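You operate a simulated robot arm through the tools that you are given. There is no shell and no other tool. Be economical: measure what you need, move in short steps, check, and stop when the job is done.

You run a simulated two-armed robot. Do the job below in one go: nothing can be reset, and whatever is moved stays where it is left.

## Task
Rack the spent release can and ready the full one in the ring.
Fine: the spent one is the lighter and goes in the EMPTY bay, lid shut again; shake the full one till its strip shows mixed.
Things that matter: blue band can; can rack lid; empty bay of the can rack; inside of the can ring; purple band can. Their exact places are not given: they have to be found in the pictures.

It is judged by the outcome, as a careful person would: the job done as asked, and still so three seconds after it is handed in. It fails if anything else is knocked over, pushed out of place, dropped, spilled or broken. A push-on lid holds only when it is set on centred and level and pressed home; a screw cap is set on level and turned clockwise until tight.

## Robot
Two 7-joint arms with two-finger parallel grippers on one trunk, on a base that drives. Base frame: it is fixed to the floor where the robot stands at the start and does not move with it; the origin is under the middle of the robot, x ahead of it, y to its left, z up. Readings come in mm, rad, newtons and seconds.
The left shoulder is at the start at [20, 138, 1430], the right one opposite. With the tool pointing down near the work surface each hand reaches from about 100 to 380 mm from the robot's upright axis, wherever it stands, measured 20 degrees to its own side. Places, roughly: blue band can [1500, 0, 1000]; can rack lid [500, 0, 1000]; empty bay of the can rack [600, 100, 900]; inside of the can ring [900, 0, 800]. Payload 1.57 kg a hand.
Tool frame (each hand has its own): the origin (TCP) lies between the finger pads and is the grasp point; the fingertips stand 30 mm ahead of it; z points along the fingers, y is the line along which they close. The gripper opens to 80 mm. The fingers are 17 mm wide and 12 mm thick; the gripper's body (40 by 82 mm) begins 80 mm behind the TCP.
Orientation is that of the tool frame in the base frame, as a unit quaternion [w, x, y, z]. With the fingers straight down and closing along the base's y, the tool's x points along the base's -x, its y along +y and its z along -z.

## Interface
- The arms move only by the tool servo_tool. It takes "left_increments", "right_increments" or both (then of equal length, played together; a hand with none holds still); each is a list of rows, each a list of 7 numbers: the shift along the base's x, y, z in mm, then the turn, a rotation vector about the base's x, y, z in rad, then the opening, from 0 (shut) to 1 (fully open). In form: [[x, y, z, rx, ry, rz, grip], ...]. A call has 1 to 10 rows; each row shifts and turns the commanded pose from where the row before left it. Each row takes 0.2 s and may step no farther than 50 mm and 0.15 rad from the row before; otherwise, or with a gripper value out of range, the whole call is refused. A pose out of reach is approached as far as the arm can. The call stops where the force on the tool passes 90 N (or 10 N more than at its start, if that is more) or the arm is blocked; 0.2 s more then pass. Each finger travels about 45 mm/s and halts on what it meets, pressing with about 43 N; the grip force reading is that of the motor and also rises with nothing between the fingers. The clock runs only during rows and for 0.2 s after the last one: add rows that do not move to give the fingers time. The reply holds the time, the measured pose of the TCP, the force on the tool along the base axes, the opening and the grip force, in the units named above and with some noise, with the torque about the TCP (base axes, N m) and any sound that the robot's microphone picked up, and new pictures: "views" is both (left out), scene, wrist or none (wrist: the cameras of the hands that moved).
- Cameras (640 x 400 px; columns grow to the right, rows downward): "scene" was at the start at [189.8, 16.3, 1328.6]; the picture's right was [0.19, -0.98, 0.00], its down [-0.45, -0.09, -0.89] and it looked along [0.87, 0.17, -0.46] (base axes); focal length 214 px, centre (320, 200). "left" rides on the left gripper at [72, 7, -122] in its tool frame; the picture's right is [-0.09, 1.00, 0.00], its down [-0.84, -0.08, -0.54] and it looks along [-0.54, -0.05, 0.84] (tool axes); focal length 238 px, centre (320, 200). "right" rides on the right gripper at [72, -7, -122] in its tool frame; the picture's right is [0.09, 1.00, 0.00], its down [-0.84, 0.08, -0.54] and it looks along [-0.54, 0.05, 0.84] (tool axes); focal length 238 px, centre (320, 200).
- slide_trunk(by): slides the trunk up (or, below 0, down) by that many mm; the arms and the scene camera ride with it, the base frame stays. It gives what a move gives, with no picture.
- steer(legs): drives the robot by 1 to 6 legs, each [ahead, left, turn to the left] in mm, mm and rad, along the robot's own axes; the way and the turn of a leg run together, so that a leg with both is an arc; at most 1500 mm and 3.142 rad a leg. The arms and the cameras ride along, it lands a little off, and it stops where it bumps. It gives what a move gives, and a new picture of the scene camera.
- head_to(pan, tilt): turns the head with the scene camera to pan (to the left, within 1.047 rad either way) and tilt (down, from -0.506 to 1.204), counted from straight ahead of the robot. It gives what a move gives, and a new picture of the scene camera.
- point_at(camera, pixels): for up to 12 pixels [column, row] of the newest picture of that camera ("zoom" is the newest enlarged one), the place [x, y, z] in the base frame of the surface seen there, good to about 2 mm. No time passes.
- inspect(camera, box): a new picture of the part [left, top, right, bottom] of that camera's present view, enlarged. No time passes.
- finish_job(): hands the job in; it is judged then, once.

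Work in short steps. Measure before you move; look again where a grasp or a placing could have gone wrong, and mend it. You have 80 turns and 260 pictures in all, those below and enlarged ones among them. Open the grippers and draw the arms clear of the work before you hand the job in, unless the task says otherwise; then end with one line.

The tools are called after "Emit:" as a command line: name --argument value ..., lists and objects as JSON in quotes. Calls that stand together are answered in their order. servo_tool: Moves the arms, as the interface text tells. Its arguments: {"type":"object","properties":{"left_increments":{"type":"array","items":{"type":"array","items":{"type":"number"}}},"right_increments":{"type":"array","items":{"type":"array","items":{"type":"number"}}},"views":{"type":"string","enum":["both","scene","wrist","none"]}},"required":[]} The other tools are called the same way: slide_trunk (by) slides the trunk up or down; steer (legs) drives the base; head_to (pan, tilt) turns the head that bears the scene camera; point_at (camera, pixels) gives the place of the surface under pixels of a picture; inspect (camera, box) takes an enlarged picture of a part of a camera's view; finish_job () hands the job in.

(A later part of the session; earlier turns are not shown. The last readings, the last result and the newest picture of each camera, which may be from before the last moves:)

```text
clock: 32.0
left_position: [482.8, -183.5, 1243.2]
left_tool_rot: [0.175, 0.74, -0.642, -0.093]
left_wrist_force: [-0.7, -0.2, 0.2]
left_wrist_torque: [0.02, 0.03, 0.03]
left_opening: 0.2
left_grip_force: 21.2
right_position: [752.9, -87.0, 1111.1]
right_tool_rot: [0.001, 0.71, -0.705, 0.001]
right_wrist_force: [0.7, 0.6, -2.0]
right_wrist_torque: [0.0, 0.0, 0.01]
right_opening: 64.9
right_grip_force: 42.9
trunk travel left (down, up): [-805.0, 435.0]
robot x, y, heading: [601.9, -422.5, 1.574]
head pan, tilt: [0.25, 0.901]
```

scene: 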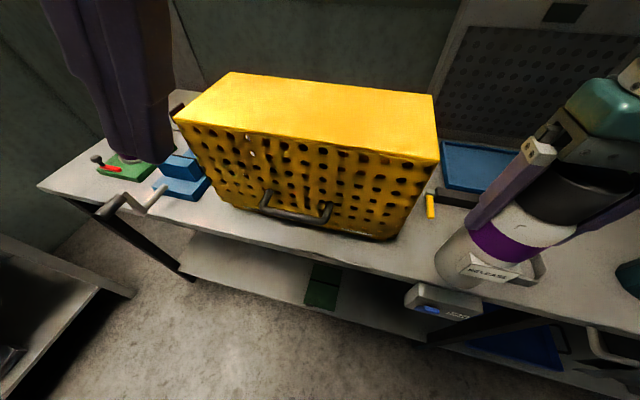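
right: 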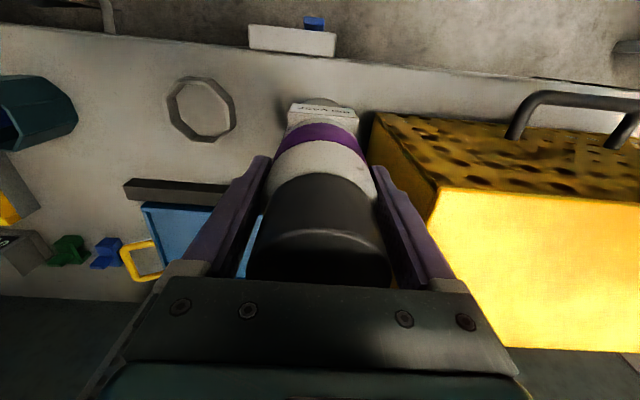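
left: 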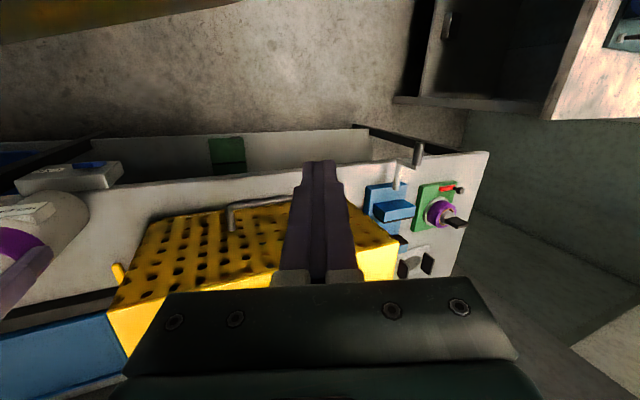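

The arm is back and free. I level the hand and try turning it the other way about the vertical, in two calls.

Emit:
servo_tool --left_increments '[[0, 0, 0, 0.039, -0.127, -0.046, 0.6], [0, 0, 0, 0.039, -0.127, -0.046, 0.6], [0, 0, 0, 0.039, -0.127, -0.046, 0.6], [0, 0, 0, 0, 0, -0.145, 0.6], [0, 0, 0, 0, 0, -0.145, 0.6], [0, 0, 0, 0, 0, -0.145, 0.6], [0, 0, 0, 0, 0, -0.145, 0.6], [0, 0, 0, 0, 0, -0.145, 0.6], [0, 0, 0, 0, 0, -0.145, 0.6], [0, 0, 0, 0, 0, -0.145, 0.6]]' --views "none"

Emit:
servo_tool --left_increments '[[0, 0, 0, 0, 0, -0.139, 0.6], [0, 0, 0, 0, 0, -0.139, 0.6], [0, 0, 0, 0, 0, -0.139, 0.6], [0, 0, 0, 0, 0, -0.139, 0.6], [0, 0, 0, 0, 0, 0, 0.6]]' --views "both"

```text
clock: 34.2
left_position: [481.9, -185.4, 1242.3]
left_tool_rot: [0.0, -0.274, 0.962, 0.0]
left_wrist_force: [0.7, 0.0, -0.1]
left_wrist_torque: [-0.03, 0.04, 0.02]
left_opening: 48.0
left_grip_force: 0.0
right_position: [753.4, -86.2, 1110.5]
right_tool_rot: [0.0, 0.71, -0.704, 0.001]
right_wrist_force: [0.4, 0.4, -1.2]
right_wrist_torque: [0.03, -0.01, -0.03]
right_opening: 65.0
right_grip_force: 43.4
trunk travel left (down, up): [-805.0, 435.0]
robot x, y, heading: [603.2, -423.1, 1.575]
head pan, tilt: [0.25, 0.901]
```

```text
clock: 35.4
left_position: [483.8, -186.2, 1242.6]
left_tool_rot: [-0.001, 0.0, 1.0, 0.0]
left_wrist_force: [0.0, -0.6, 0.9]
left_wrist_torque: [-0.01, 0.03, 0.0]
left_opening: 48.0
left_grip_force: 0.0
right_position: [752.5, -87.0, 1110.6]
right_tool_rot: [0.001, 0.71, -0.705, 0.0]
right_wrist_force: [-0.5, 0.5, -1.4]
right_wrist_torque: [-0.03, 0.01, 0.01]
right_opening: 64.9
right_grip_force: 43.2
trunk travel left (down, up): [-805.0, 435.0]
robot x, y, heading: [604.2, -424.1, 1.577]
head pan, tilt: [0.25, 0.901]
```

scene: 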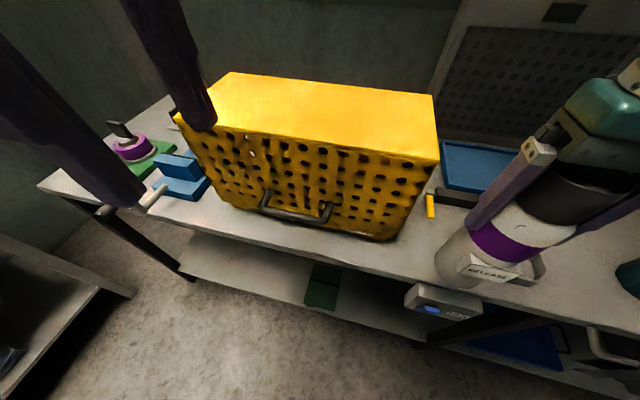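
left: 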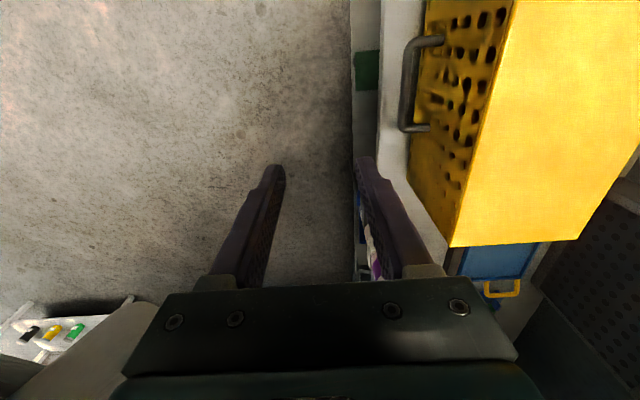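

The hand is exactly down and closes along y. I pitch it 0.35 rad toward the rack, narrow it to 32 mm and go to 80 mm short of the bar.

Emit:
servo_tool --left_increments '[[2, 10, -20, 0.117, 0, 0, 0.4], [0, 15, -40, 0.117, 0, 0, 0.4], [0, 25, -40, 0.116, 0, 0, 0.4], [0, 25, -45, 0, 0, 0, 0.4], [0, 24, -39, 0, 0, 0, 0.4], [0, 0, 0, 0, 0, 0, 0.4]]' --views "both"

Emit:
inspect --camera "left" --box '[230, 60, 450, 240]'

```text
refused: row 4 steps farther than a row can; nothing moved
```

```text
2.22 times, centred on (340, 150) of left
```

zoom: 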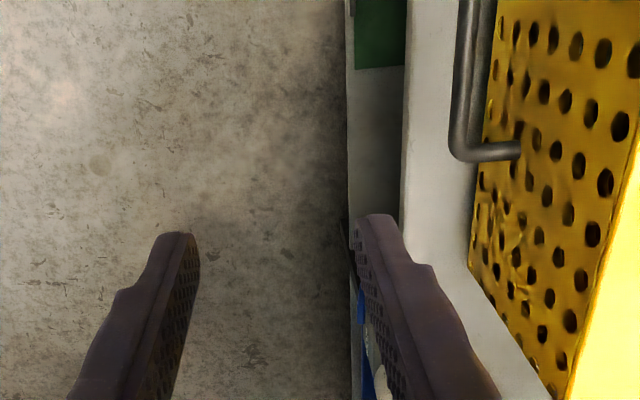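

One row was too long; I send it with shorter rows.

Emit:
servo_tool --left_increments '[[2, 10, -20, 0.117, 0, 0, 0.4], [0, 15, -36, 0.117, 0, 0, 0.4], [0, 20, -36, 0.116, 0, 0, 0.4], [0, 20, -36, 0, 0, 0, 0.4], [0, 20, -36, 0, 0, 0, 0.4], [0, 14, -20, 0, 0, 0, 0.4], [0, 0, 0, 0, 0, 0, 0.4]]' --views "both"

Emit:
inspect --camera "left" --box '[230, 60, 450, 240]'

```text
clock: 37.0
left_position: [484.5, -82.9, 1059.6]
left_tool_rot: [-0.001, -0.002, 0.985, 0.174]
left_wrist_force: [-1.0, 0.2, 0.8]
left_wrist_torque: [0.03, 0.0, 0.01]
left_opening: 31.9
left_grip_force: 0.1
right_position: [752.6, -86.5, 1111.5]
right_tool_rot: [0.001, 0.709, -0.705, 0.001]
right_wrist_force: [0.6, -0.4, -2.1]
right_wrist_torque: [0.01, -0.02, -0.01]
right_opening: 65.0
right_grip_force: 43.2
trunk travel left (down, up): [-805.0, 435.0]
robot x, y, heading: [604.1, -426.2, 1.575]
head pan, tilt: [0.25, 0.901]
```

scene: 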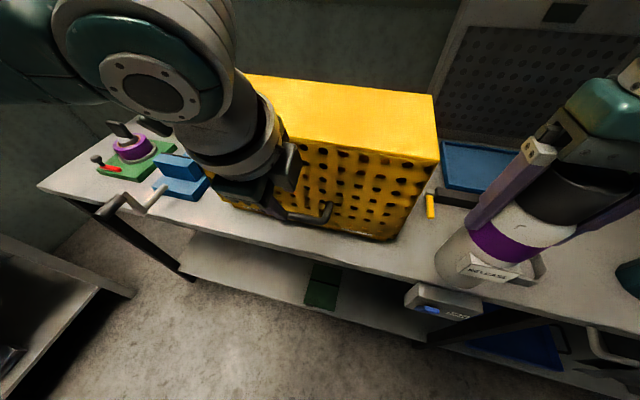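
left: 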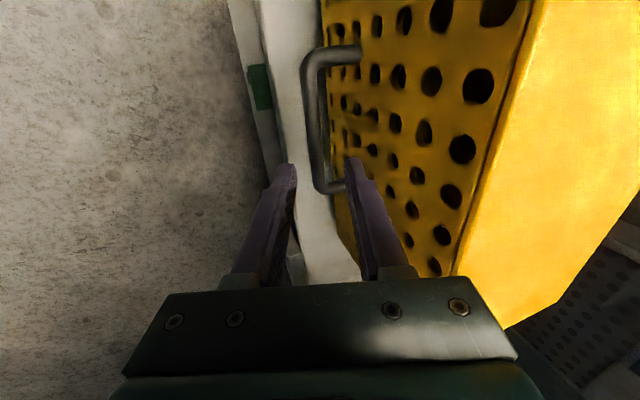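

```text
2.22 times, centred on (340, 150) of left
```

zoom: 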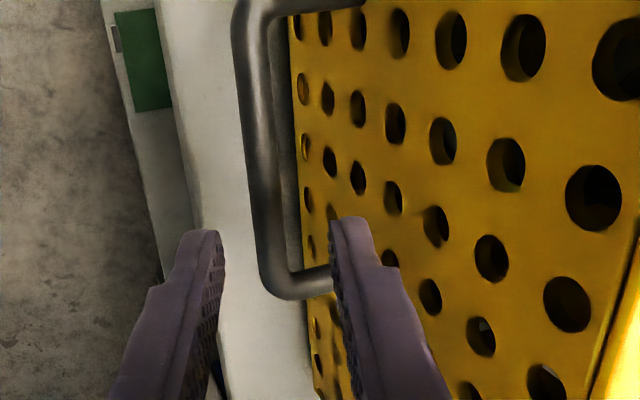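

The bar is in view between the fingers at zoom (260,160); I measure it.

Emit:
point_at --camera "zoom" --pixels '[[245, 60], [258, 130], [265, 200], [272, 260], [290, 288], [247, 130], [272, 130], [210, 245], [345, 230]]'

```text
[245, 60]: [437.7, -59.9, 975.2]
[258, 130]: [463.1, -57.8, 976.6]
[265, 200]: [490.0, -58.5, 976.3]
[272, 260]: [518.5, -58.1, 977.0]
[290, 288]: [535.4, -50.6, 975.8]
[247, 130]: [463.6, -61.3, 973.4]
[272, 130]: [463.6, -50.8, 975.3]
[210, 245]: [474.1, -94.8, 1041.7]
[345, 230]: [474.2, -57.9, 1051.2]
```

Bar centre is about (482,-57,970). I advance along the fingers and close on it.

Emit:
servo_tool --left_increments '[[0, 5, -27, 0, 0, 0, 0.4], [0, 8, -27, 0, 0, 0, 0.4], [0, 9, -26, 0, 0, 0, 0.4], [0, 0, 0, 0, 0, 0, 0.4], [0, 0, 0, 0, 0, 0, 0.1], [0, 0, 0, 0, 0, 0, 0.0], [0, 0, 0, 0, 0, 0, 0.0]]' --views "both"

```text
clock: 38.6
left_position: [484.3, -58.5, 979.3]
left_tool_rot: [-0.001, -0.002, 0.984, 0.176]
left_wrist_force: [0.7, 6.9, 1.2]
left_wrist_torque: [0.07, -0.08, 0.23]
left_opening: 13.8
left_grip_force: 28.2
right_position: [753.1, -84.3, 1112.0]
right_tool_rot: [0.0, 0.709, -0.705, 0.0]
right_wrist_force: [0.0, -0.1, -1.7]
right_wrist_torque: [0.0, -0.02, 0.02]
right_opening: 64.8
right_grip_force: 42.9
trunk travel left (down, up): [-805.0, 435.0]
robot x, y, heading: [602.2, -419.0, 1.575]
head pan, tilt: [0.25, 0.901]
```

scene: 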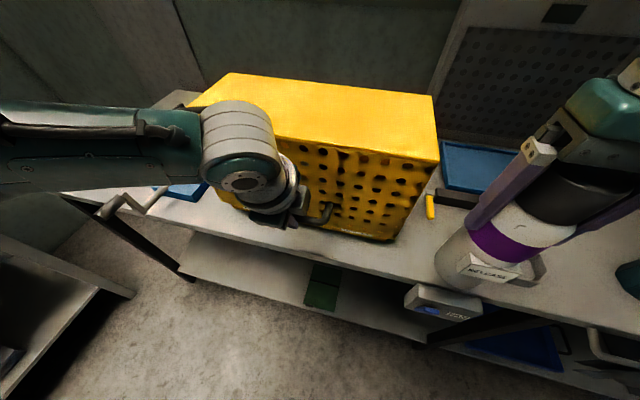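
left: 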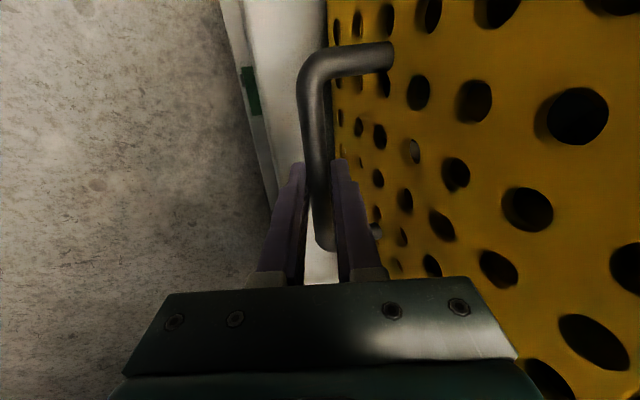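

Gripped (13.8 mm). I probe with a small lift and watch forces and picture.

Emit:
servo_tool --left_increments '[[0, -1, 5, 0, 0, 0, 0], [0, -2, 5, 0, 0, 0, 0], [0, -2, 5, 0, 0, 0, 0], [0, 0, 0, 0, 0, 0, 0]]' --views "both"

```text
clock: 39.6
left_position: [485.0, -65.3, 993.4]
left_tool_rot: [-0.001, -0.002, 0.984, 0.176]
left_wrist_force: [-1.3, 8.3, 0.3]
left_wrist_torque: [0.05, -0.01, 0.19]
left_opening: 13.8
left_grip_force: 30.4
right_position: [751.7, -85.4, 1113.1]
right_tool_rot: [0.0, 0.71, -0.705, 0.001]
right_wrist_force: [-0.2, -0.1, -1.4]
right_wrist_torque: [0.02, 0.03, -0.02]
right_opening: 65.4
right_grip_force: 42.7
trunk travel left (down, up): [-805.0, 435.0]
robot x, y, heading: [605.2, -425.8, 1.573]
head pan, tilt: [0.25, 0.901]
```

scene: 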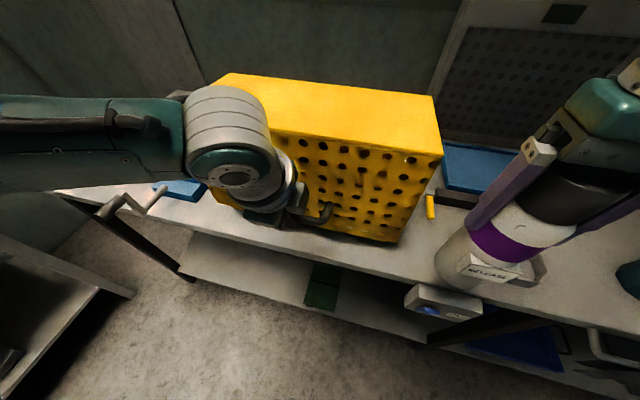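
left: 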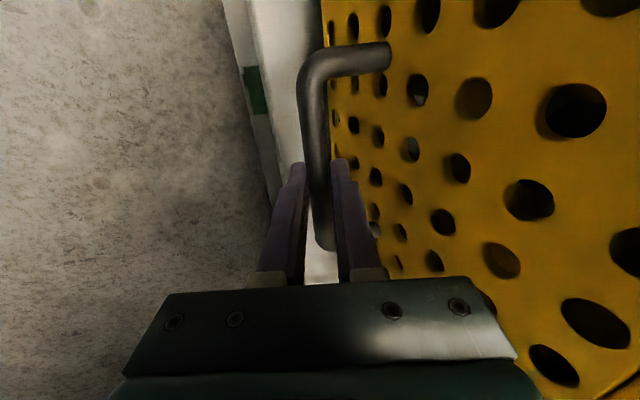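

It swings freely. I follow an arc around a hinge at the rear top edge for the next ~40°, turning the hand with it.

Emit:
servo_tool --left_increments '[[0, -12.2, 27.4, -0.12, 0, 0, 0], [0, -8.6, 29, -0.12, 0, 0, 0], [0, -5.2, 29.9, -0.12, 0, 0, 0], [0, -1.5, 30.2, -0.12, 0, 0, 0], [0, 2.1, 30.2, -0.12, 0, 0, 0], [0, 5.8, 29.8, -0.12, 0, 0, 0], [0, 0, 0, 0, 0, 0, 0]]' --views "both"

```text
clock: 41.2
left_position: [484.9, -80.4, 1173.0]
left_tool_rot: [-0.003, -0.003, 0.984, -0.177]
left_wrist_force: [-6.9, 35.7, -14.2]
left_wrist_torque: [0.36, 0.22, 0.06]
left_opening: 13.9
left_grip_force: 29.9
right_position: [751.9, -82.2, 1113.3]
right_tool_rot: [0.0, 0.71, -0.705, -0.001]
right_wrist_force: [0.1, 0.5, -1.1]
right_wrist_torque: [-0.01, 0.0, 0.03]
right_opening: 65.1
right_grip_force: 43.3
trunk travel left (down, up): [-805.0, 435.0]
robot x, y, heading: [601.7, -428.2, 1.582]
head pan, tilt: [0.25, 0.901]
```

scene: 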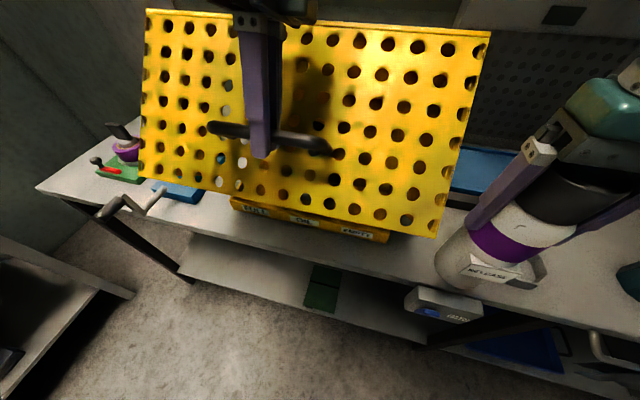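
left: 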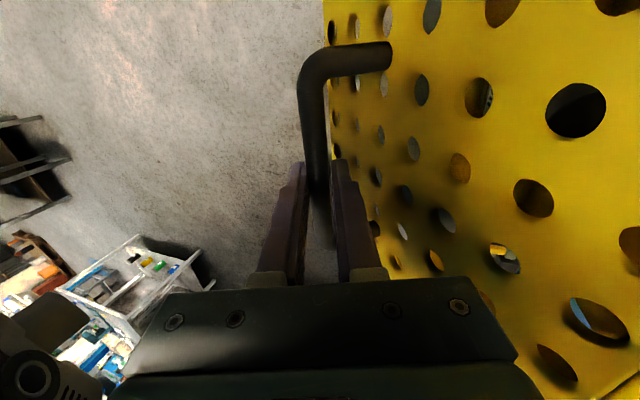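

Force shows I am a few mm too far out radially; I correct inward and continue opening to about 80°.

Emit:
servo_tool --left_increments '[[0, 13, 25.5, -0.09, 0, 0, 0], [0, 11.9, 25.4, -0.09, 0, 0, 0], [0, 14.6, 23.9, -0.09, 0, 0, 0], [0, 17.2, 22.2, -0.09, 0, 0, 0], [0, 19.5, 20.1, -0.09, 0, 0, 0], [0, 21.6, 17.9, -0.09, 0, 0, 0], [0, 0, 0, 0, 0, 0, 0]]' --views "both"

```text
clock: 42.6
left_position: [490.5, -71.2, 1212.7]
left_tool_rot: [0.012, -0.018, 0.958, -0.285]
left_wrist_force: [-4.3, 68.1, -30.6]
left_wrist_torque: [1.05, 0.22, -0.47]
left_opening: 26.3
left_grip_force: 37.6
left hand out of reach, approached as far as the arm can: row 3, 4, 5, 6
right_position: [753.5, -77.9, 1113.6]
right_tool_rot: [-0.002, 0.71, -0.705, -0.003]
right_wrist_force: [-0.3, -1.2, -1.9]
right_wrist_torque: [-0.03, 0.01, -0.02]
right_opening: 64.7
right_grip_force: 42.9
trunk travel left (down, up): [-805.0, 435.0]
robot x, y, heading: [605.9, -422.3, 1.573]
head pan, tilt: [0.25, 0.901]
stopped in row 6 (left hand): the arm was blocked; the commanded pose is now the measured one
```

scene: 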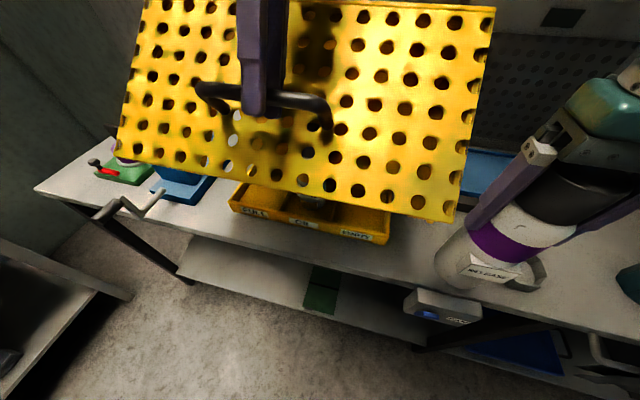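
left: 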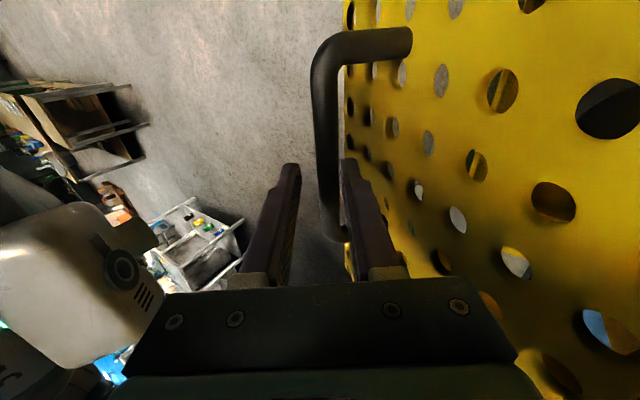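

The lid follows but the left arm ran out of reach; the grip was pried to 26 mm. I relax inward along the force, re-close, and see what the readings are.

Emit:
servo_tool --left_increments '[[0, 4, -2, 0.05, 0, 0, 0], [0, 4, -2, 0.05, 0, 0, 0], [0, 0, 0, 0, 0, 0, 0], [0, 0, 0, 0, 0, 0, 0]]' --views "both"

```text
clock: 43.6
left_position: [490.7, -77.2, 1191.1]
left_tool_rot: [0.004, -0.013, 0.965, -0.262]
left_wrist_force: [-8.6, 67.9, -22.9]
left_wrist_torque: [0.99, 0.86, -0.73]
left_opening: 23.1
left_grip_force: 35.3
right_position: [750.4, -78.1, 1114.3]
right_tool_rot: [-0.002, 0.71, -0.705, -0.004]
right_wrist_force: [-0.3, -0.9, 0.0]
right_wrist_torque: [-0.01, 0.01, 0.0]
right_opening: 64.6
right_grip_force: 43.6
trunk travel left (down, up): [-805.0, 435.0]
robot x, y, heading: [606.1, -425.5, 1.572]
head pan, tilt: [0.25, 0.901]
```

scene: 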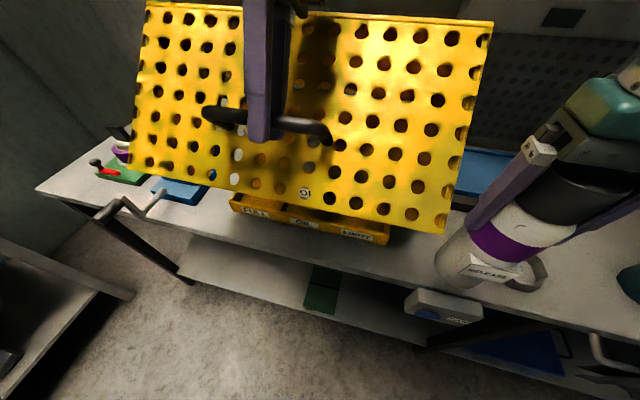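
left: 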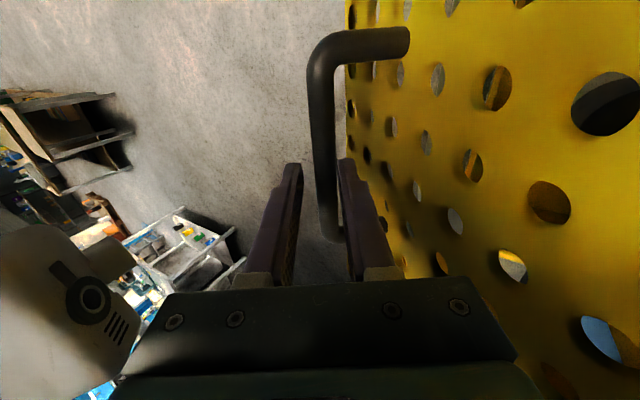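

The left wrist is straining at its orientation limit; I ease the pitch back toward vertical (the round bar can turn in the fingers) and see if the force falls.

Emit:
servo_tool --left_increments '[[0, 3, 0, 0.1, 0, 0, 0], [0, 3, 0, 0.1, 0, 0, 0], [0, 3, 0, 0.1, 0, 0, 0], [0, 0, 0, 0, 0, 0, 0], [0, 0, 0, 0, 0, 0, 0]]' --views "wrist"

```text
clock: 44.8
left_position: [490.4, -78.1, 1185.8]
left_tool_rot: [0.009, -0.007, 0.991, -0.135]
left_wrist_force: [-9.4, 47.8, -17.4]
left_wrist_torque: [0.53, 0.7, -0.26]
left_opening: 13.6
left_grip_force: 30.2
right_position: [752.6, -81.3, 1112.7]
right_tool_rot: [0.0, 0.709, -0.705, -0.001]
right_wrist_force: [0.6, -0.3, -1.1]
right_wrist_torque: [-0.01, -0.04, 0.01]
right_opening: 64.9
right_grip_force: 43.0
trunk travel left (down, up): [-805.0, 435.0]
robot x, y, heading: [603.5, -426.2, 1.575]
head pan, tilt: [0.25, 0.901]
```

left: 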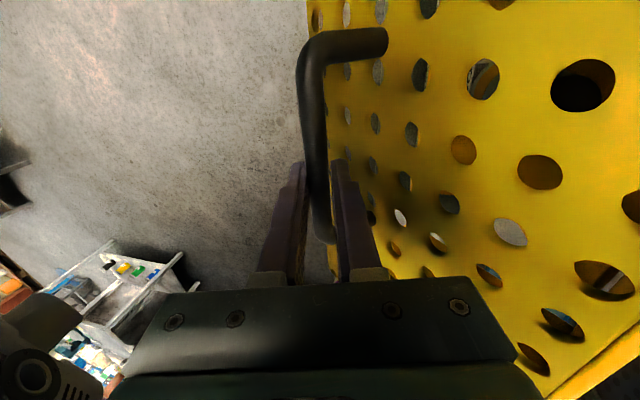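

Grip is good again; remaining pull is radial. I now lift using the trunk in ~20 mm steps, with the hand moving inward between them to follow the arc.

Emit:
servo_tool --left_increments '[[0, 5, -1, 0, 0, 0, 0], [0, 5, 0, 0, 0, 0, 0], [0, 0, 0, 0, 0, 0, 0]]' --views "none"

Emit:
slide_trunk --by 22

Emit:
servo_tool --left_increments '[[0, 5, 0, 0, 0, 0, 0], [0, 5, 0, 0, 0, 0, 0], [0, 0, 0, 0, 0, 0, 0]]' --views "none"

Emit:
slide_trunk --by 22

Emit:
servo_tool --left_increments '[[0, 6, 0, 0, 0, 0, 0], [0, 6, 0, 0, 0, 0, 0], [0, 0, 0, 0, 0, 0, 0]]' --views "both"

```text
clock: 45.6
left_position: [491.2, -69.1, 1208.8]
left_tool_rot: [0.015, -0.01, 0.992, -0.127]
left_wrist_force: [-4.8, -58.0, 22.8]
left_wrist_torque: [-0.72, -0.92, 0.03]
left_opening: 14.7
left_grip_force: 31.1
right_position: [752.2, -90.6, 1109.1]
right_tool_rot: [0.004, 0.71, -0.705, 0.002]
right_wrist_force: [-0.8, 0.0, -1.0]
right_wrist_torque: [-0.03, -0.01, -0.04]
right_opening: 64.7
right_grip_force: 43.2
trunk travel left (down, up): [-805.0, 435.0]
robot x, y, heading: [604.4, -424.9, 1.579]
head pan, tilt: [0.25, 0.901]
```

```text
clock: 46.3
left_position: [490.8, -60.2, 1230.7]
left_tool_rot: [0.014, -0.012, 0.993, -0.115]
left_wrist_force: [0.2, -24.2, 12.5]
left_wrist_torque: [-0.22, 0.5, -0.48]
left_opening: 13.7
left_grip_force: 30.6
right_position: [752.1, -87.1, 1133.3]
right_tool_rot: [0.002, 0.709, -0.705, 0.001]
right_wrist_force: [0.3, 0.1, -1.4]
right_wrist_torque: [-0.01, 0.0, 0.04]
right_opening: 64.8
right_grip_force: 42.9
trunk travel left (down, up): [-827.0, 413.0]
robot x, y, heading: [601.7, -424.5, 1.577]
head pan, tilt: [0.25, 0.901]
```

```text
clock: 47.1
left_position: [491.2, -60.2, 1227.3]
left_tool_rot: [0.014, -0.009, 0.992, -0.127]
left_wrist_force: [-4.0, -57.5, 26.5]
left_wrist_torque: [-0.76, -0.67, 0.01]
left_opening: 15.5
left_grip_force: 31.4
right_position: [752.5, -90.3, 1131.5]
right_tool_rot: [0.003, 0.709, -0.705, 0.001]
right_wrist_force: [1.2, 0.1, -0.8]
right_wrist_torque: [0.0, -0.01, 0.04]
right_opening: 64.9
right_grip_force: 43.3
trunk travel left (down, up): [-827.0, 413.0]
robot x, y, heading: [600.3, -425.5, 1.573]
head pan, tilt: [0.25, 0.901]
```

```text
clock: 47.8
left_position: [490.6, -48.6, 1252.5]
left_tool_rot: [0.015, -0.011, 0.994, -0.11]
left_wrist_force: [0.2, -10.6, 5.9]
left_wrist_torque: [-0.09, 0.45, -0.5]
left_opening: 13.7
left_grip_force: 29.5
right_position: [753.5, -85.6, 1154.8]
right_tool_rot: [0.001, 0.709, -0.705, 0.001]
right_wrist_force: [0.2, 0.0, -1.1]
right_wrist_torque: [-0.01, 0.0, -0.04]
right_opening: 64.7
right_grip_force: 42.5
trunk travel left (down, up): [-849.0, 391.0]
robot x, y, heading: [604.0, -423.5, 1.575]
head pan, tilt: [0.25, 0.901]
```

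```text
clock: 48.6
left_position: [490.9, -47.4, 1251.9]
left_tool_rot: [0.015, -0.009, 0.992, -0.127]
left_wrist_force: [-3.3, -57.2, 30.3]
left_wrist_torque: [-0.8, -0.62, -0.07]
left_opening: 15.4
left_grip_force: 31.0
right_position: [750.9, -89.0, 1153.1]
right_tool_rot: [0.003, 0.71, -0.705, 0.003]
right_wrist_force: [-0.1, 0.3, -1.6]
right_wrist_torque: [0.01, 0.0, -0.01]
right_opening: 65.1
right_grip_force: 42.9
trunk travel left (down, up): [-849.0, 391.0]
robot x, y, heading: [603.5, -425.7, 1.579]
head pan, tilt: [0.25, 0.901]
```

scene: 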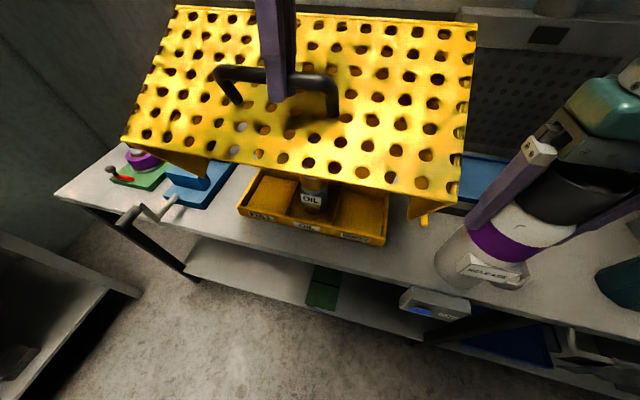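
left: 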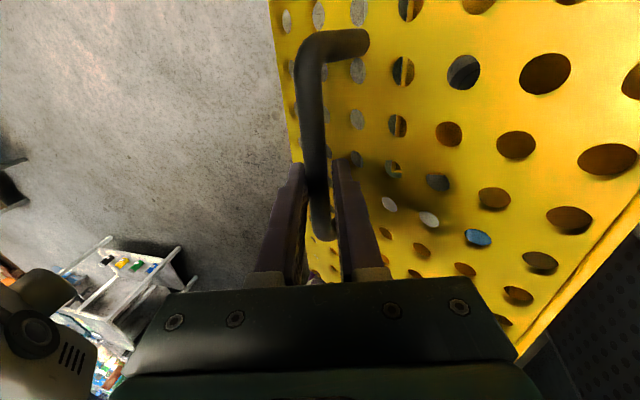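

Working: lid about 65° open and the OIL can is visible in the middle bay. I continue with trunk lifts and smaller inward steps.

Emit:
slide_trunk --by 24

Emit:
servo_tool --left_increments '[[0, 5, 0, 0, 0, 0, 0], [0, 5, 0, 0, 0, 0, 0]]' --views "none"

Emit:
slide_trunk --by 20

Emit:
servo_tool --left_increments '[[0, 7, 0, 0, 0, 0, 0], [0, 7, 0, 0, 0, 0, 0]]' --views "none"

Emit:
slide_trunk --by 18

Emit:
servo_tool --left_increments '[[0, 7, 0, 0, 0, 0, 0], [0, 8, 0, 0, 0, 0, 0]]' --views "both"

```text
clock: 49.3
left_position: [491.7, -32.5, 1275.8]
left_tool_rot: [0.015, -0.015, 0.994, -0.104]
left_wrist_force: [3.4, 27.9, -23.8]
left_wrist_torque: [0.37, -0.06, -0.45]
left_opening: 13.6
left_grip_force: 29.7
right_position: [754.0, -82.8, 1180.8]
right_tool_rot: [0.0, 0.709, -0.706, -0.001]
right_wrist_force: [-0.2, 0.6, -1.9]
right_wrist_torque: [-0.01, 0.02, 0.02]
right_opening: 64.9
right_grip_force: 42.9
trunk travel left (down, up): [-873.0, 367.0]
robot x, y, heading: [603.1, -423.9, 1.576]
head pan, tilt: [0.25, 0.901]
```

```text
clock: 49.9
left_position: [491.5, -31.0, 1276.9]
left_tool_rot: [0.014, -0.011, 0.993, -0.116]
left_wrist_force: [-3.5, -11.2, 6.2]
left_wrist_torque: [-0.21, -0.7, -0.08]
left_opening: 13.8
left_grip_force: 30.2
right_position: [752.7, -87.3, 1178.0]
right_tool_rot: [0.0, 0.709, -0.705, 0.0]
right_wrist_force: [-0.9, -0.4, -1.2]
right_wrist_torque: [-0.03, 0.02, -0.03]
right_opening: 64.8
right_grip_force: 43.0
trunk travel left (down, up): [-873.0, 367.0]
robot x, y, heading: [600.7, -420.9, 1.573]
head pan, tilt: [0.25, 0.901]
```

```text
clock: 50.5
left_position: [489.8, -23.1, 1295.8]
left_tool_rot: [0.014, -0.013, 0.995, -0.103]
left_wrist_force: [-0.9, 41.7, -38.0]
left_wrist_torque: [0.95, -0.19, -0.35]
left_opening: 14.0
left_grip_force: 30.5
right_position: [753.2, -84.2, 1199.5]
right_tool_rot: [0.0, 0.71, -0.704, 0.0]
right_wrist_force: [-0.6, 0.5, -1.6]
right_wrist_torque: [0.0, -0.03, 0.0]
right_opening: 64.8
right_grip_force: 42.6
trunk travel left (down, up): [-893.0, 347.0]
robot x, y, heading: [603.8, -423.3, 1.573]
head pan, tilt: [0.25, 0.901]
```

```text
clock: 51.1
left_position: [489.5, -18.2, 1297.7]
left_tool_rot: [0.013, -0.01, 0.993, -0.119]
left_wrist_force: [-10.9, -30.0, 23.4]
left_wrist_torque: [-0.87, -0.01, -0.32]
left_opening: 13.6
left_grip_force: 30.3
right_position: [750.6, -88.9, 1199.6]
right_tool_rot: [0.002, 0.709, -0.705, 0.0]
right_wrist_force: [-1.0, -0.2, -1.3]
right_wrist_torque: [-0.01, 0.03, -0.01]
right_opening: 64.9
right_grip_force: 43.0
trunk travel left (down, up): [-893.0, 347.0]
robot x, y, heading: [603.0, -422.9, 1.575]
head pan, tilt: [0.25, 0.901]
```

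```text
clock: 51.8
left_position: [490.2, -9.7, 1311.8]
left_tool_rot: [0.013, -0.014, 0.994, -0.106]
left_wrist_force: [-3.6, 36.4, -37.4]
left_wrist_torque: [0.96, -0.15, -0.47]
left_opening: 14.3
left_grip_force: 30.4
right_position: [753.8, -83.3, 1217.2]
right_tool_rot: [-0.001, 0.709, -0.705, 0.0]
right_wrist_force: [-0.1, 0.6, -1.1]
right_wrist_torque: [-0.02, 0.02, -0.01]
right_opening: 64.8
right_grip_force: 42.9
trunk travel left (down, up): [-911.0, 329.0]
robot x, y, heading: [605.0, -424.5, 1.575]
head pan, tilt: [0.25, 0.901]
```

```text
clock: 52.4
left_position: [490.7, -4.9, 1315.0]
left_tool_rot: [0.014, -0.009, 0.992, -0.122]
left_wrist_force: [-10.2, -39.2, 36.9]
left_wrist_torque: [-1.45, 0.03, -0.34]
left_opening: 13.7
left_grip_force: 30.5
right_position: [750.1, -87.0, 1217.4]
right_tool_rot: [0.002, 0.709, -0.705, 0.001]
right_wrist_force: [-0.1, -0.3, -1.8]
right_wrist_torque: [-0.01, -0.01, -0.02]
right_opening: 64.9
right_grip_force: 43.0
trunk travel left (down, up): [-911.0, 329.0]
robot x, y, heading: [600.2, -428.6, 1.576]
head pan, tilt: [0.25, 0.901]
```

scene: 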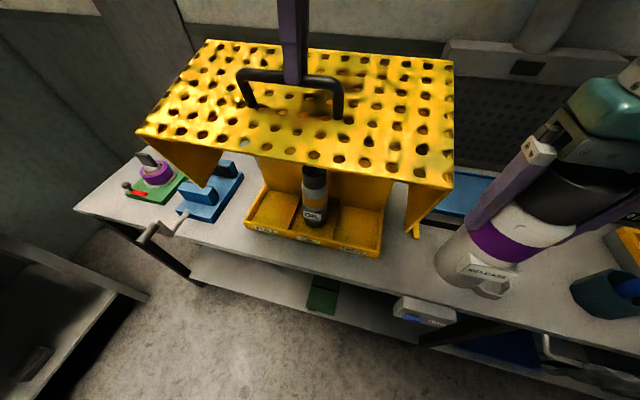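
left: 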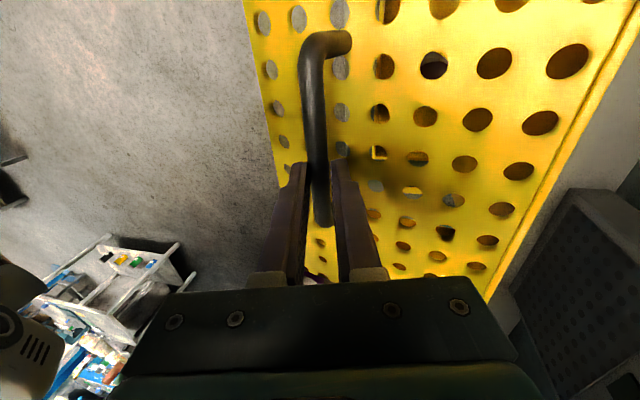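

Both side bays are vacant. I keep going over the top: more inward motion, smaller trunk lifts.

Emit:
slide_trunk --by 17

Emit:
servo_tool --left_increments '[[0, 8, 0, 0, 0, 0, 0], [0, 9, 0, 0, 0, 0, 0]]' --views "none"

Emit:
slide_trunk --by 12

Emit:
servo_tool --left_increments '[[0, 9, 0, 0, 0, 0, 0], [0, 9, 0, 0, 0, 0, 0]]' --views "none"

Emit:
slide_trunk --by 10

Emit:
servo_tool --left_increments '[[0, 9, 0, 0, 0, 0, 0], [0, 9, 0, 0, 0, 0, 0]]' --views "none"

Emit:
slide_trunk --by 8

Emit:
servo_tool --left_increments '[[0, 9, 0, 0, 0, 0, 0], [0, 9, 0, 0, 0, 0, 0]]' --views "both"

```text
clock: 53.0
left_position: [490.7, 4.2, 1326.9]
left_tool_rot: [0.013, -0.013, 0.994, -0.108]
left_wrist_force: [-2.3, 29.3, -36.6]
left_wrist_torque: [0.94, -0.1, -0.51]
left_opening: 14.2
left_grip_force: 30.4
right_position: [752.1, -84.3, 1234.3]
right_tool_rot: [0.0, 0.71, -0.704, -0.001]
right_wrist_force: [0.4, -0.1, -1.2]
right_wrist_torque: [0.02, -0.02, -0.02]
right_opening: 65.1
right_grip_force: 43.2
trunk travel left (down, up): [-928.0, 312.0]
robot x, y, heading: [603.5, -426.1, 1.571]
head pan, tilt: [0.25, 0.901]
```

```text
clock: 53.6
left_position: [488.7, 3.4, 1331.9]
left_tool_rot: [0.015, -0.012, 0.993, -0.113]
left_wrist_force: [-0.2, 0.0, 0.2]
left_wrist_torque: [0.03, -0.01, -0.02]
left_opening: 0.3
left_grip_force: 21.3
left hand out of reach, approached as far as the arm can: row 1, 2
right_position: [753.0, -84.6, 1235.7]
right_tool_rot: [0.001, 0.71, -0.704, 0.0]
right_wrist_force: [0.2, 0.2, -1.8]
right_wrist_torque: [-0.05, -0.01, 0.01]
right_opening: 64.8
right_grip_force: 43.3
trunk travel left (down, up): [-928.0, 312.0]
robot x, y, heading: [603.8, -423.1, 1.576]
head pan, tilt: [0.25, 0.901]
```

```text
clock: 54.2
left_position: [486.3, 3.3, 1344.0]
left_tool_rot: [0.015, -0.012, 0.994, -0.112]
left_wrist_force: [-0.1, -0.5, -0.1]
left_wrist_torque: [-0.01, 0.03, 0.0]
left_opening: 0.0
left_grip_force: 21.4
right_position: [752.8, -86.2, 1246.6]
right_tool_rot: [0.0, 0.71, -0.704, 0.0]
right_wrist_force: [-0.4, -0.8, -1.0]
right_wrist_torque: [-0.01, -0.01, -0.01]
right_opening: 64.7
right_grip_force: 42.9
trunk travel left (down, up): [-940.0, 300.0]
robot x, y, heading: [604.8, -423.3, 1.577]
head pan, tilt: [0.25, 0.901]
```

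```text
clock: 54.8
left_position: [487.1, 3.3, 1343.3]
left_tool_rot: [0.014, -0.012, 0.994, -0.112]
left_wrist_force: [0.6, -0.3, 0.4]
left_wrist_torque: [0.0, 0.01, 0.02]
left_opening: 0.0
left_grip_force: 21.7
left hand out of reach, approached as far as the arm can: row 1, 2
right_position: [751.3, -84.4, 1246.6]
right_tool_rot: [0.001, 0.71, -0.705, 0.001]
right_wrist_force: [0.5, 1.2, -0.7]
right_wrist_torque: [-0.02, -0.02, 0.02]
right_opening: 65.0
right_grip_force: 43.3
trunk travel left (down, up): [-940.0, 300.0]
robot x, y, heading: [607.3, -426.5, 1.577]
head pan, tilt: [0.25, 0.901]
```

```text
clock: 55.4
left_position: [486.3, 5.1, 1354.7]
left_tool_rot: [0.015, -0.011, 0.993, -0.113]
left_wrist_force: [-0.2, 0.8, 0.5]
left_wrist_torque: [0.0, 0.01, 0.03]
left_opening: 0.0
left_grip_force: 21.3
right_position: [752.1, -85.3, 1256.7]
right_tool_rot: [0.001, 0.71, -0.704, 0.001]
right_wrist_force: [-0.3, -0.8, -1.0]
right_wrist_torque: [-0.02, -0.04, 0.04]
right_opening: 65.1
right_grip_force: 43.1
trunk travel left (down, up): [-950.0, 290.0]
robot x, y, heading: [602.7, -428.0, 1.576]
head pan, tilt: [0.25, 0.901]
```

```text
clock: 56.0
left_position: [486.9, 4.1, 1354.3]
left_tool_rot: [0.014, -0.011, 0.994, -0.112]
left_wrist_force: [-0.6, 0.1, 0.6]
left_wrist_torque: [-0.03, 0.01, -0.03]
left_opening: 0.0
left_grip_force: 21.3
left hand out of reach, approached as far as the arm can: row 1, 2
right_position: [751.3, -85.6, 1256.5]
right_tool_rot: [0.001, 0.71, -0.704, 0.0]
right_wrist_force: [1.2, -0.9, -1.2]
right_wrist_torque: [-0.01, 0.0, 0.02]
right_opening: 65.0
right_grip_force: 43.3
trunk travel left (down, up): [-950.0, 290.0]
robot x, y, heading: [608.4, -424.6, 1.578]
head pan, tilt: [0.25, 0.901]
```

```text
clock: 56.6
left_position: [487.0, 4.2, 1361.7]
left_tool_rot: [0.015, -0.012, 0.994, -0.112]
left_wrist_force: [0.3, -0.1, 0.4]
left_wrist_torque: [-0.02, -0.02, -0.01]
left_opening: 0.0
left_grip_force: 21.0
right_position: [751.1, -85.4, 1263.5]
right_tool_rot: [0.0, 0.71, -0.705, 0.0]
right_wrist_force: [-1.0, 0.7, -1.7]
right_wrist_torque: [-0.03, 0.04, -0.02]
right_opening: 65.0
right_grip_force: 43.1
trunk travel left (down, up): [-958.0, 282.0]
robot x, y, heading: [604.7, -425.3, 1.58]
head pan, tilt: [0.25, 0.901]
```

```text
clock: 57.2
left_position: [486.0, 4.9, 1362.3]
left_tool_rot: [0.014, -0.011, 0.993, -0.113]
left_wrist_force: [0.2, 0.3, 0.6]
left_wrist_torque: [0.01, 0.01, -0.02]
left_opening: 0.0
left_grip_force: 20.9
left hand out of reach, approached as far as the arm can: row 1, 2
right_position: [751.2, -85.8, 1263.4]
right_tool_rot: [0.001, 0.71, -0.704, 0.0]
right_wrist_force: [-0.8, -1.0, -1.3]
right_wrist_torque: [0.0, -0.04, -0.01]
right_opening: 64.9
right_grip_force: 43.2
trunk travel left (down, up): [-958.0, 282.0]
robot x, y, heading: [601.2, -427.5, 1.576]
head pan, tilt: [0.25, 0.901]
```

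scene: 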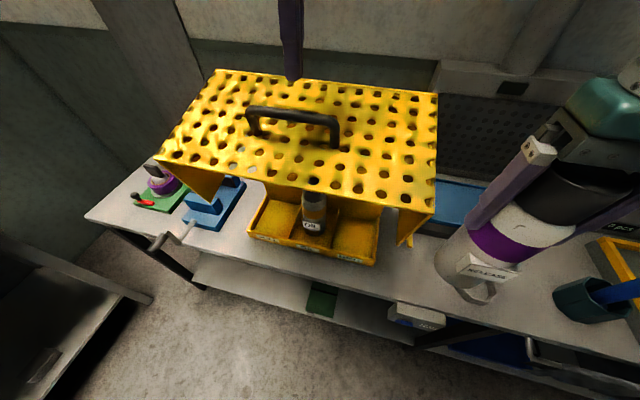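
left: 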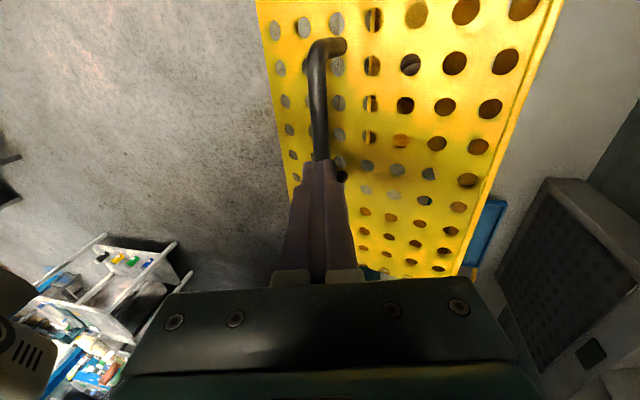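

The handle slipped out, but the lid stays by itself at roughly 85°. I measure the lid's edges.

Emit:
point_at --camera "scene" --pixels '[[165, 160], [430, 207], [220, 75], [432, 98], [290, 113], [300, 180], [355, 240], [330, 255], [275, 225], [380, 205], [318, 190], [340, 262]]'

Emit:
inspect --camera "scene" --box '[220, 160, 460, 280]'

```text
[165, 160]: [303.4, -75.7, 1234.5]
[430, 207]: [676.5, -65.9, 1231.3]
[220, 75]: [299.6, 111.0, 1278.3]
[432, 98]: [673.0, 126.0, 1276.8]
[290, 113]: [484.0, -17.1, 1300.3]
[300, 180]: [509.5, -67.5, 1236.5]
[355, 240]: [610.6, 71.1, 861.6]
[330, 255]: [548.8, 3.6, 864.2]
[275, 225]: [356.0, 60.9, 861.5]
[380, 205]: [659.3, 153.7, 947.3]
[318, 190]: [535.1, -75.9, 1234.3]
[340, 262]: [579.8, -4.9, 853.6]
```

```text
2.67 times, centred on (340, 220) of scene
```

zoom: 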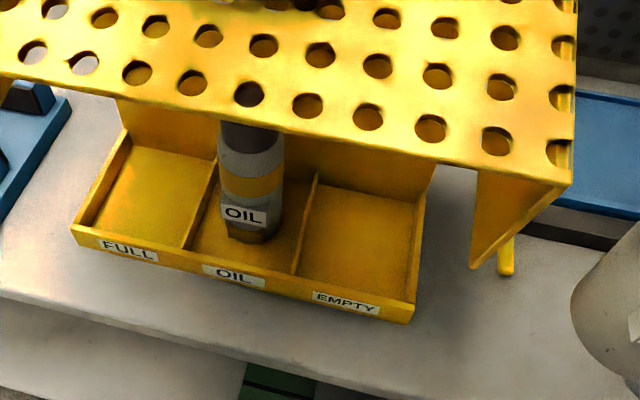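

The lid sits at ~78° with its front edge at (y -75, z 1234), overhanging the bays, so it must go further. I raise the trunk, drive nearer, and will push the handle bar rearward with closed fingers.

Emit:
slide_trunk --by 60

Emit:
steer --legs '[[160, 0, 0]]'

Emit:
servo_tool --left_increments '[[0, -40, 0, 0.05, 0, 0, 0], [0, -45, 0, 0.06, 0, 0, 0], [0, -45, 0, 0.06, 0, 0, 0], [0, -45, 0, 0.05, 0, 0, 0], [0, -45, 0, 0, 0, 0, 0], [0, -20, 0, 0, 0, 0, 0], [0, 0, 0, 0, 0, 0, 0]]' --views "both"

```text
clock: 58.2
left_position: [486.8, 3.8, 1421.7]
left_tool_rot: [0.015, -0.011, 0.994, -0.112]
left_wrist_force: [0.4, 0.4, -1.2]
left_wrist_torque: [-0.01, 0.02, -0.01]
left_opening: 0.0
left_grip_force: 21.6
right_position: [752.3, -87.4, 1324.5]
right_tool_rot: [0.0, 0.71, -0.705, 0.001]
right_wrist_force: [0.0, -0.3, -1.5]
right_wrist_torque: [0.0, -0.01, 0.06]
right_opening: 64.9
right_grip_force: 43.4
trunk travel left (down, up): [-1018.0, 222.0]
robot x, y, heading: [603.7, -421.3, 1.575]
head pan, tilt: [0.25, 0.901]
```

```text
clock: 59.6
left_position: [489.2, 167.3, 1421.6]
left_tool_rot: [0.014, -0.01, 0.994, -0.112]
left_wrist_force: [0.6, -0.6, -0.5]
left_wrist_torque: [0.01, -0.01, 0.0]
left_opening: 0.0
left_grip_force: 20.9
right_position: [752.9, 77.4, 1323.5]
right_tool_rot: [0.001, 0.708, -0.706, 0.0]
right_wrist_force: [1.0, 0.8, -1.5]
right_wrist_torque: [-0.01, -0.01, 0.01]
right_opening: 64.9
right_grip_force: 43.5
trunk travel left (down, up): [-1018.0, 222.0]
robot x, y, heading: [603.0, -261.6, 1.575]
head pan, tilt: [0.25, 0.901]
```

scene: 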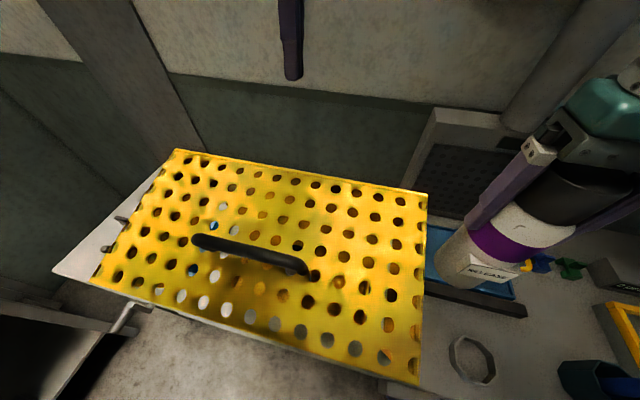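

```text
clock: 61.2
left_position: [550.8, 194.3, 1410.1]
left_tool_rot: [0.015, -0.009, 1.0, -0.003]
left_wrist_force: [0.6, 0.3, 1.1]
left_wrist_torque: [0.02, 0.02, 0.0]
left_opening: 0.1
left_grip_force: 21.6
left hand out of reach, approached as far as the arm can: row 1, 2, 3, 4, 5, 6
right_position: [753.5, 75.8, 1324.2]
right_tool_rot: [0.001, 0.709, -0.706, 0.001]
right_wrist_force: [-0.2, 0.6, -1.9]
right_wrist_torque: [-0.02, 0.01, -0.04]
right_opening: 64.7
right_grip_force: 43.3
trunk travel left (down, up): [-1018.0, 222.0]
robot x, y, heading: [600.3, -260.2, 1.568]
head pan, tilt: [0.25, 0.901]
```

scene: 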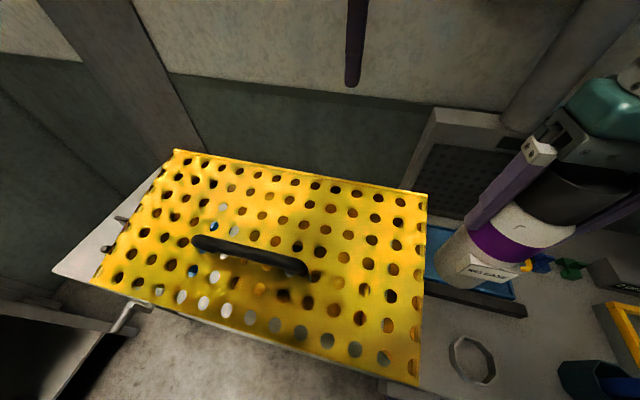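
left: 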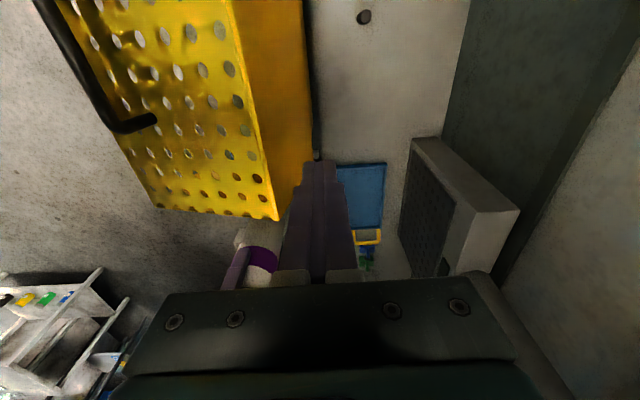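

The hand is too close under the shoulder here; it needs a higher shoulder. I raise the trunk 150 mm and lower the hand relative to it.

Emit:
slide_trunk --by 150

Emit:
servo_tool --left_increments '[[0, 0, -40, 0, 0, 0, 0], [0, 0, -40, 0, 0, 0, 0], [0, 0, -40, 0, 0, 0, 0], [0, 0, -40, 0, 0, 0, 0], [0, 0, 0, 0, 0, 0, 0], [0, 0, 0, 0, 0, 0, 0]]' --views "both"

```text
clock: 63.0
left_position: [551.7, 195.0, 1559.4]
left_tool_rot: [0.014, -0.009, 1.0, -0.004]
left_wrist_force: [-0.1, 0.2, -0.1]
left_wrist_torque: [0.0, -0.03, -0.01]
left_opening: 0.0
left_grip_force: 21.3
right_position: [751.7, 77.4, 1473.3]
right_tool_rot: [0.0, 0.708, -0.706, 0.0]
right_wrist_force: [1.0, 0.1, -1.7]
right_wrist_torque: [0.01, 0.01, -0.01]
right_opening: 64.9
right_grip_force: 43.0
trunk travel left (down, up): [-1168.0, 72.0]
robot x, y, heading: [603.4, -263.6, 1.572]
head pan, tilt: [0.25, 0.901]
```

```text
clock: 64.3
left_position: [542.2, 170.8, 1426.7]
left_tool_rot: [0.015, -0.008, 1.0, -0.004]
left_wrist_force: [-0.6, 0.8, -0.9]
left_wrist_torque: [-0.04, -0.01, 0.02]
left_opening: 0.0
left_grip_force: 20.8
left hand out of reach, approached as far as the arm can: row 1, 2, 3, 4
right_position: [752.0, 77.2, 1474.0]
right_tool_rot: [0.0, 0.708, -0.706, 0.001]
right_wrist_force: [0.9, 1.1, -1.6]
right_wrist_torque: [-0.02, -0.02, -0.01]
right_opening: 64.9
right_grip_force: 42.9
trunk travel left (down, up): [-1168.0, 72.0]
robot x, y, heading: [602.3, -260.2, 1.575]
head pan, tilt: [0.25, 0.901]
```

scene: 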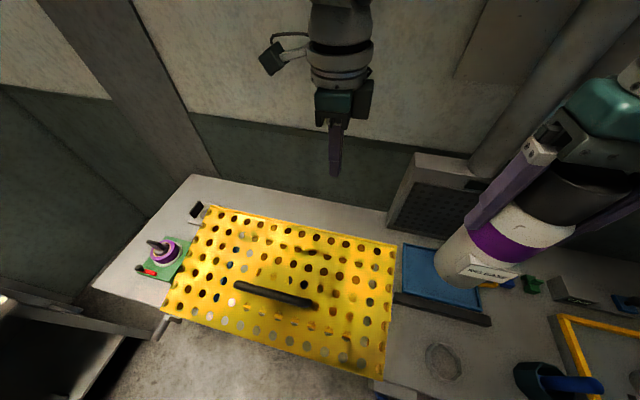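
left: 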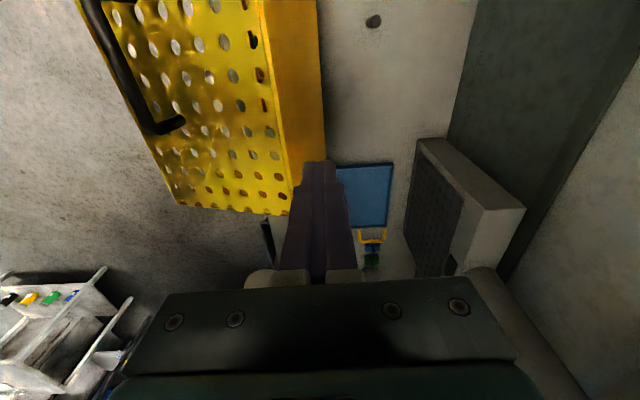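

The commanded spot may simply be too close to the body. I shift the command forward 60 mm and lower to see if the arm converges.

Emit:
servo_tool --left_increments '[[0, 30, -20, 0, 0, 0, 0], [0, 30, -20, 0, 0, 0, 0], [0, 0, 0, 0, 0, 0, 0], [0, 0, 0, 0, 0, 0, 0]]' --views "scene"

```text
clock: 65.3
left_position: [542.8, 169.3, 1426.0]
left_tool_rot: [0.015, -0.008, 1.0, -0.004]
left_wrist_force: [0.8, 0.4, -0.1]
left_wrist_torque: [0.01, -0.02, -0.02]
left_opening: 0.0
left_grip_force: 21.3
left hand out of reach, approached as far as the arm can: row 1, 2
right_position: [752.4, 76.7, 1474.8]
right_tool_rot: [0.001, 0.708, -0.706, 0.001]
right_wrist_force: [0.0, 0.5, -1.7]
right_wrist_torque: [0.06, 0.02, 0.03]
right_opening: 65.0
right_grip_force: 43.0
trunk travel left (down, up): [-1168.0, 72.0]
robot x, y, heading: [603.3, -260.3, 1.573]
head pan, tilt: [0.25, 0.901]
```

scene: 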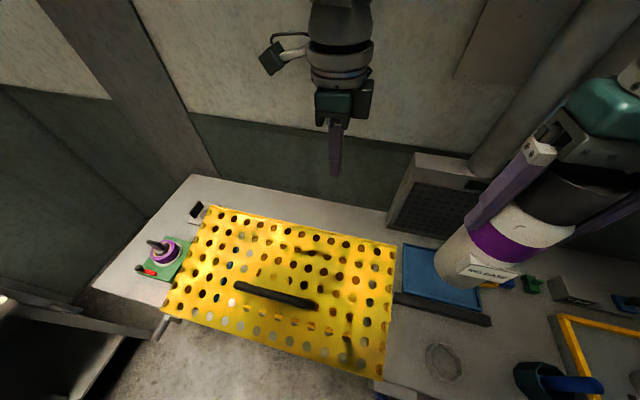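

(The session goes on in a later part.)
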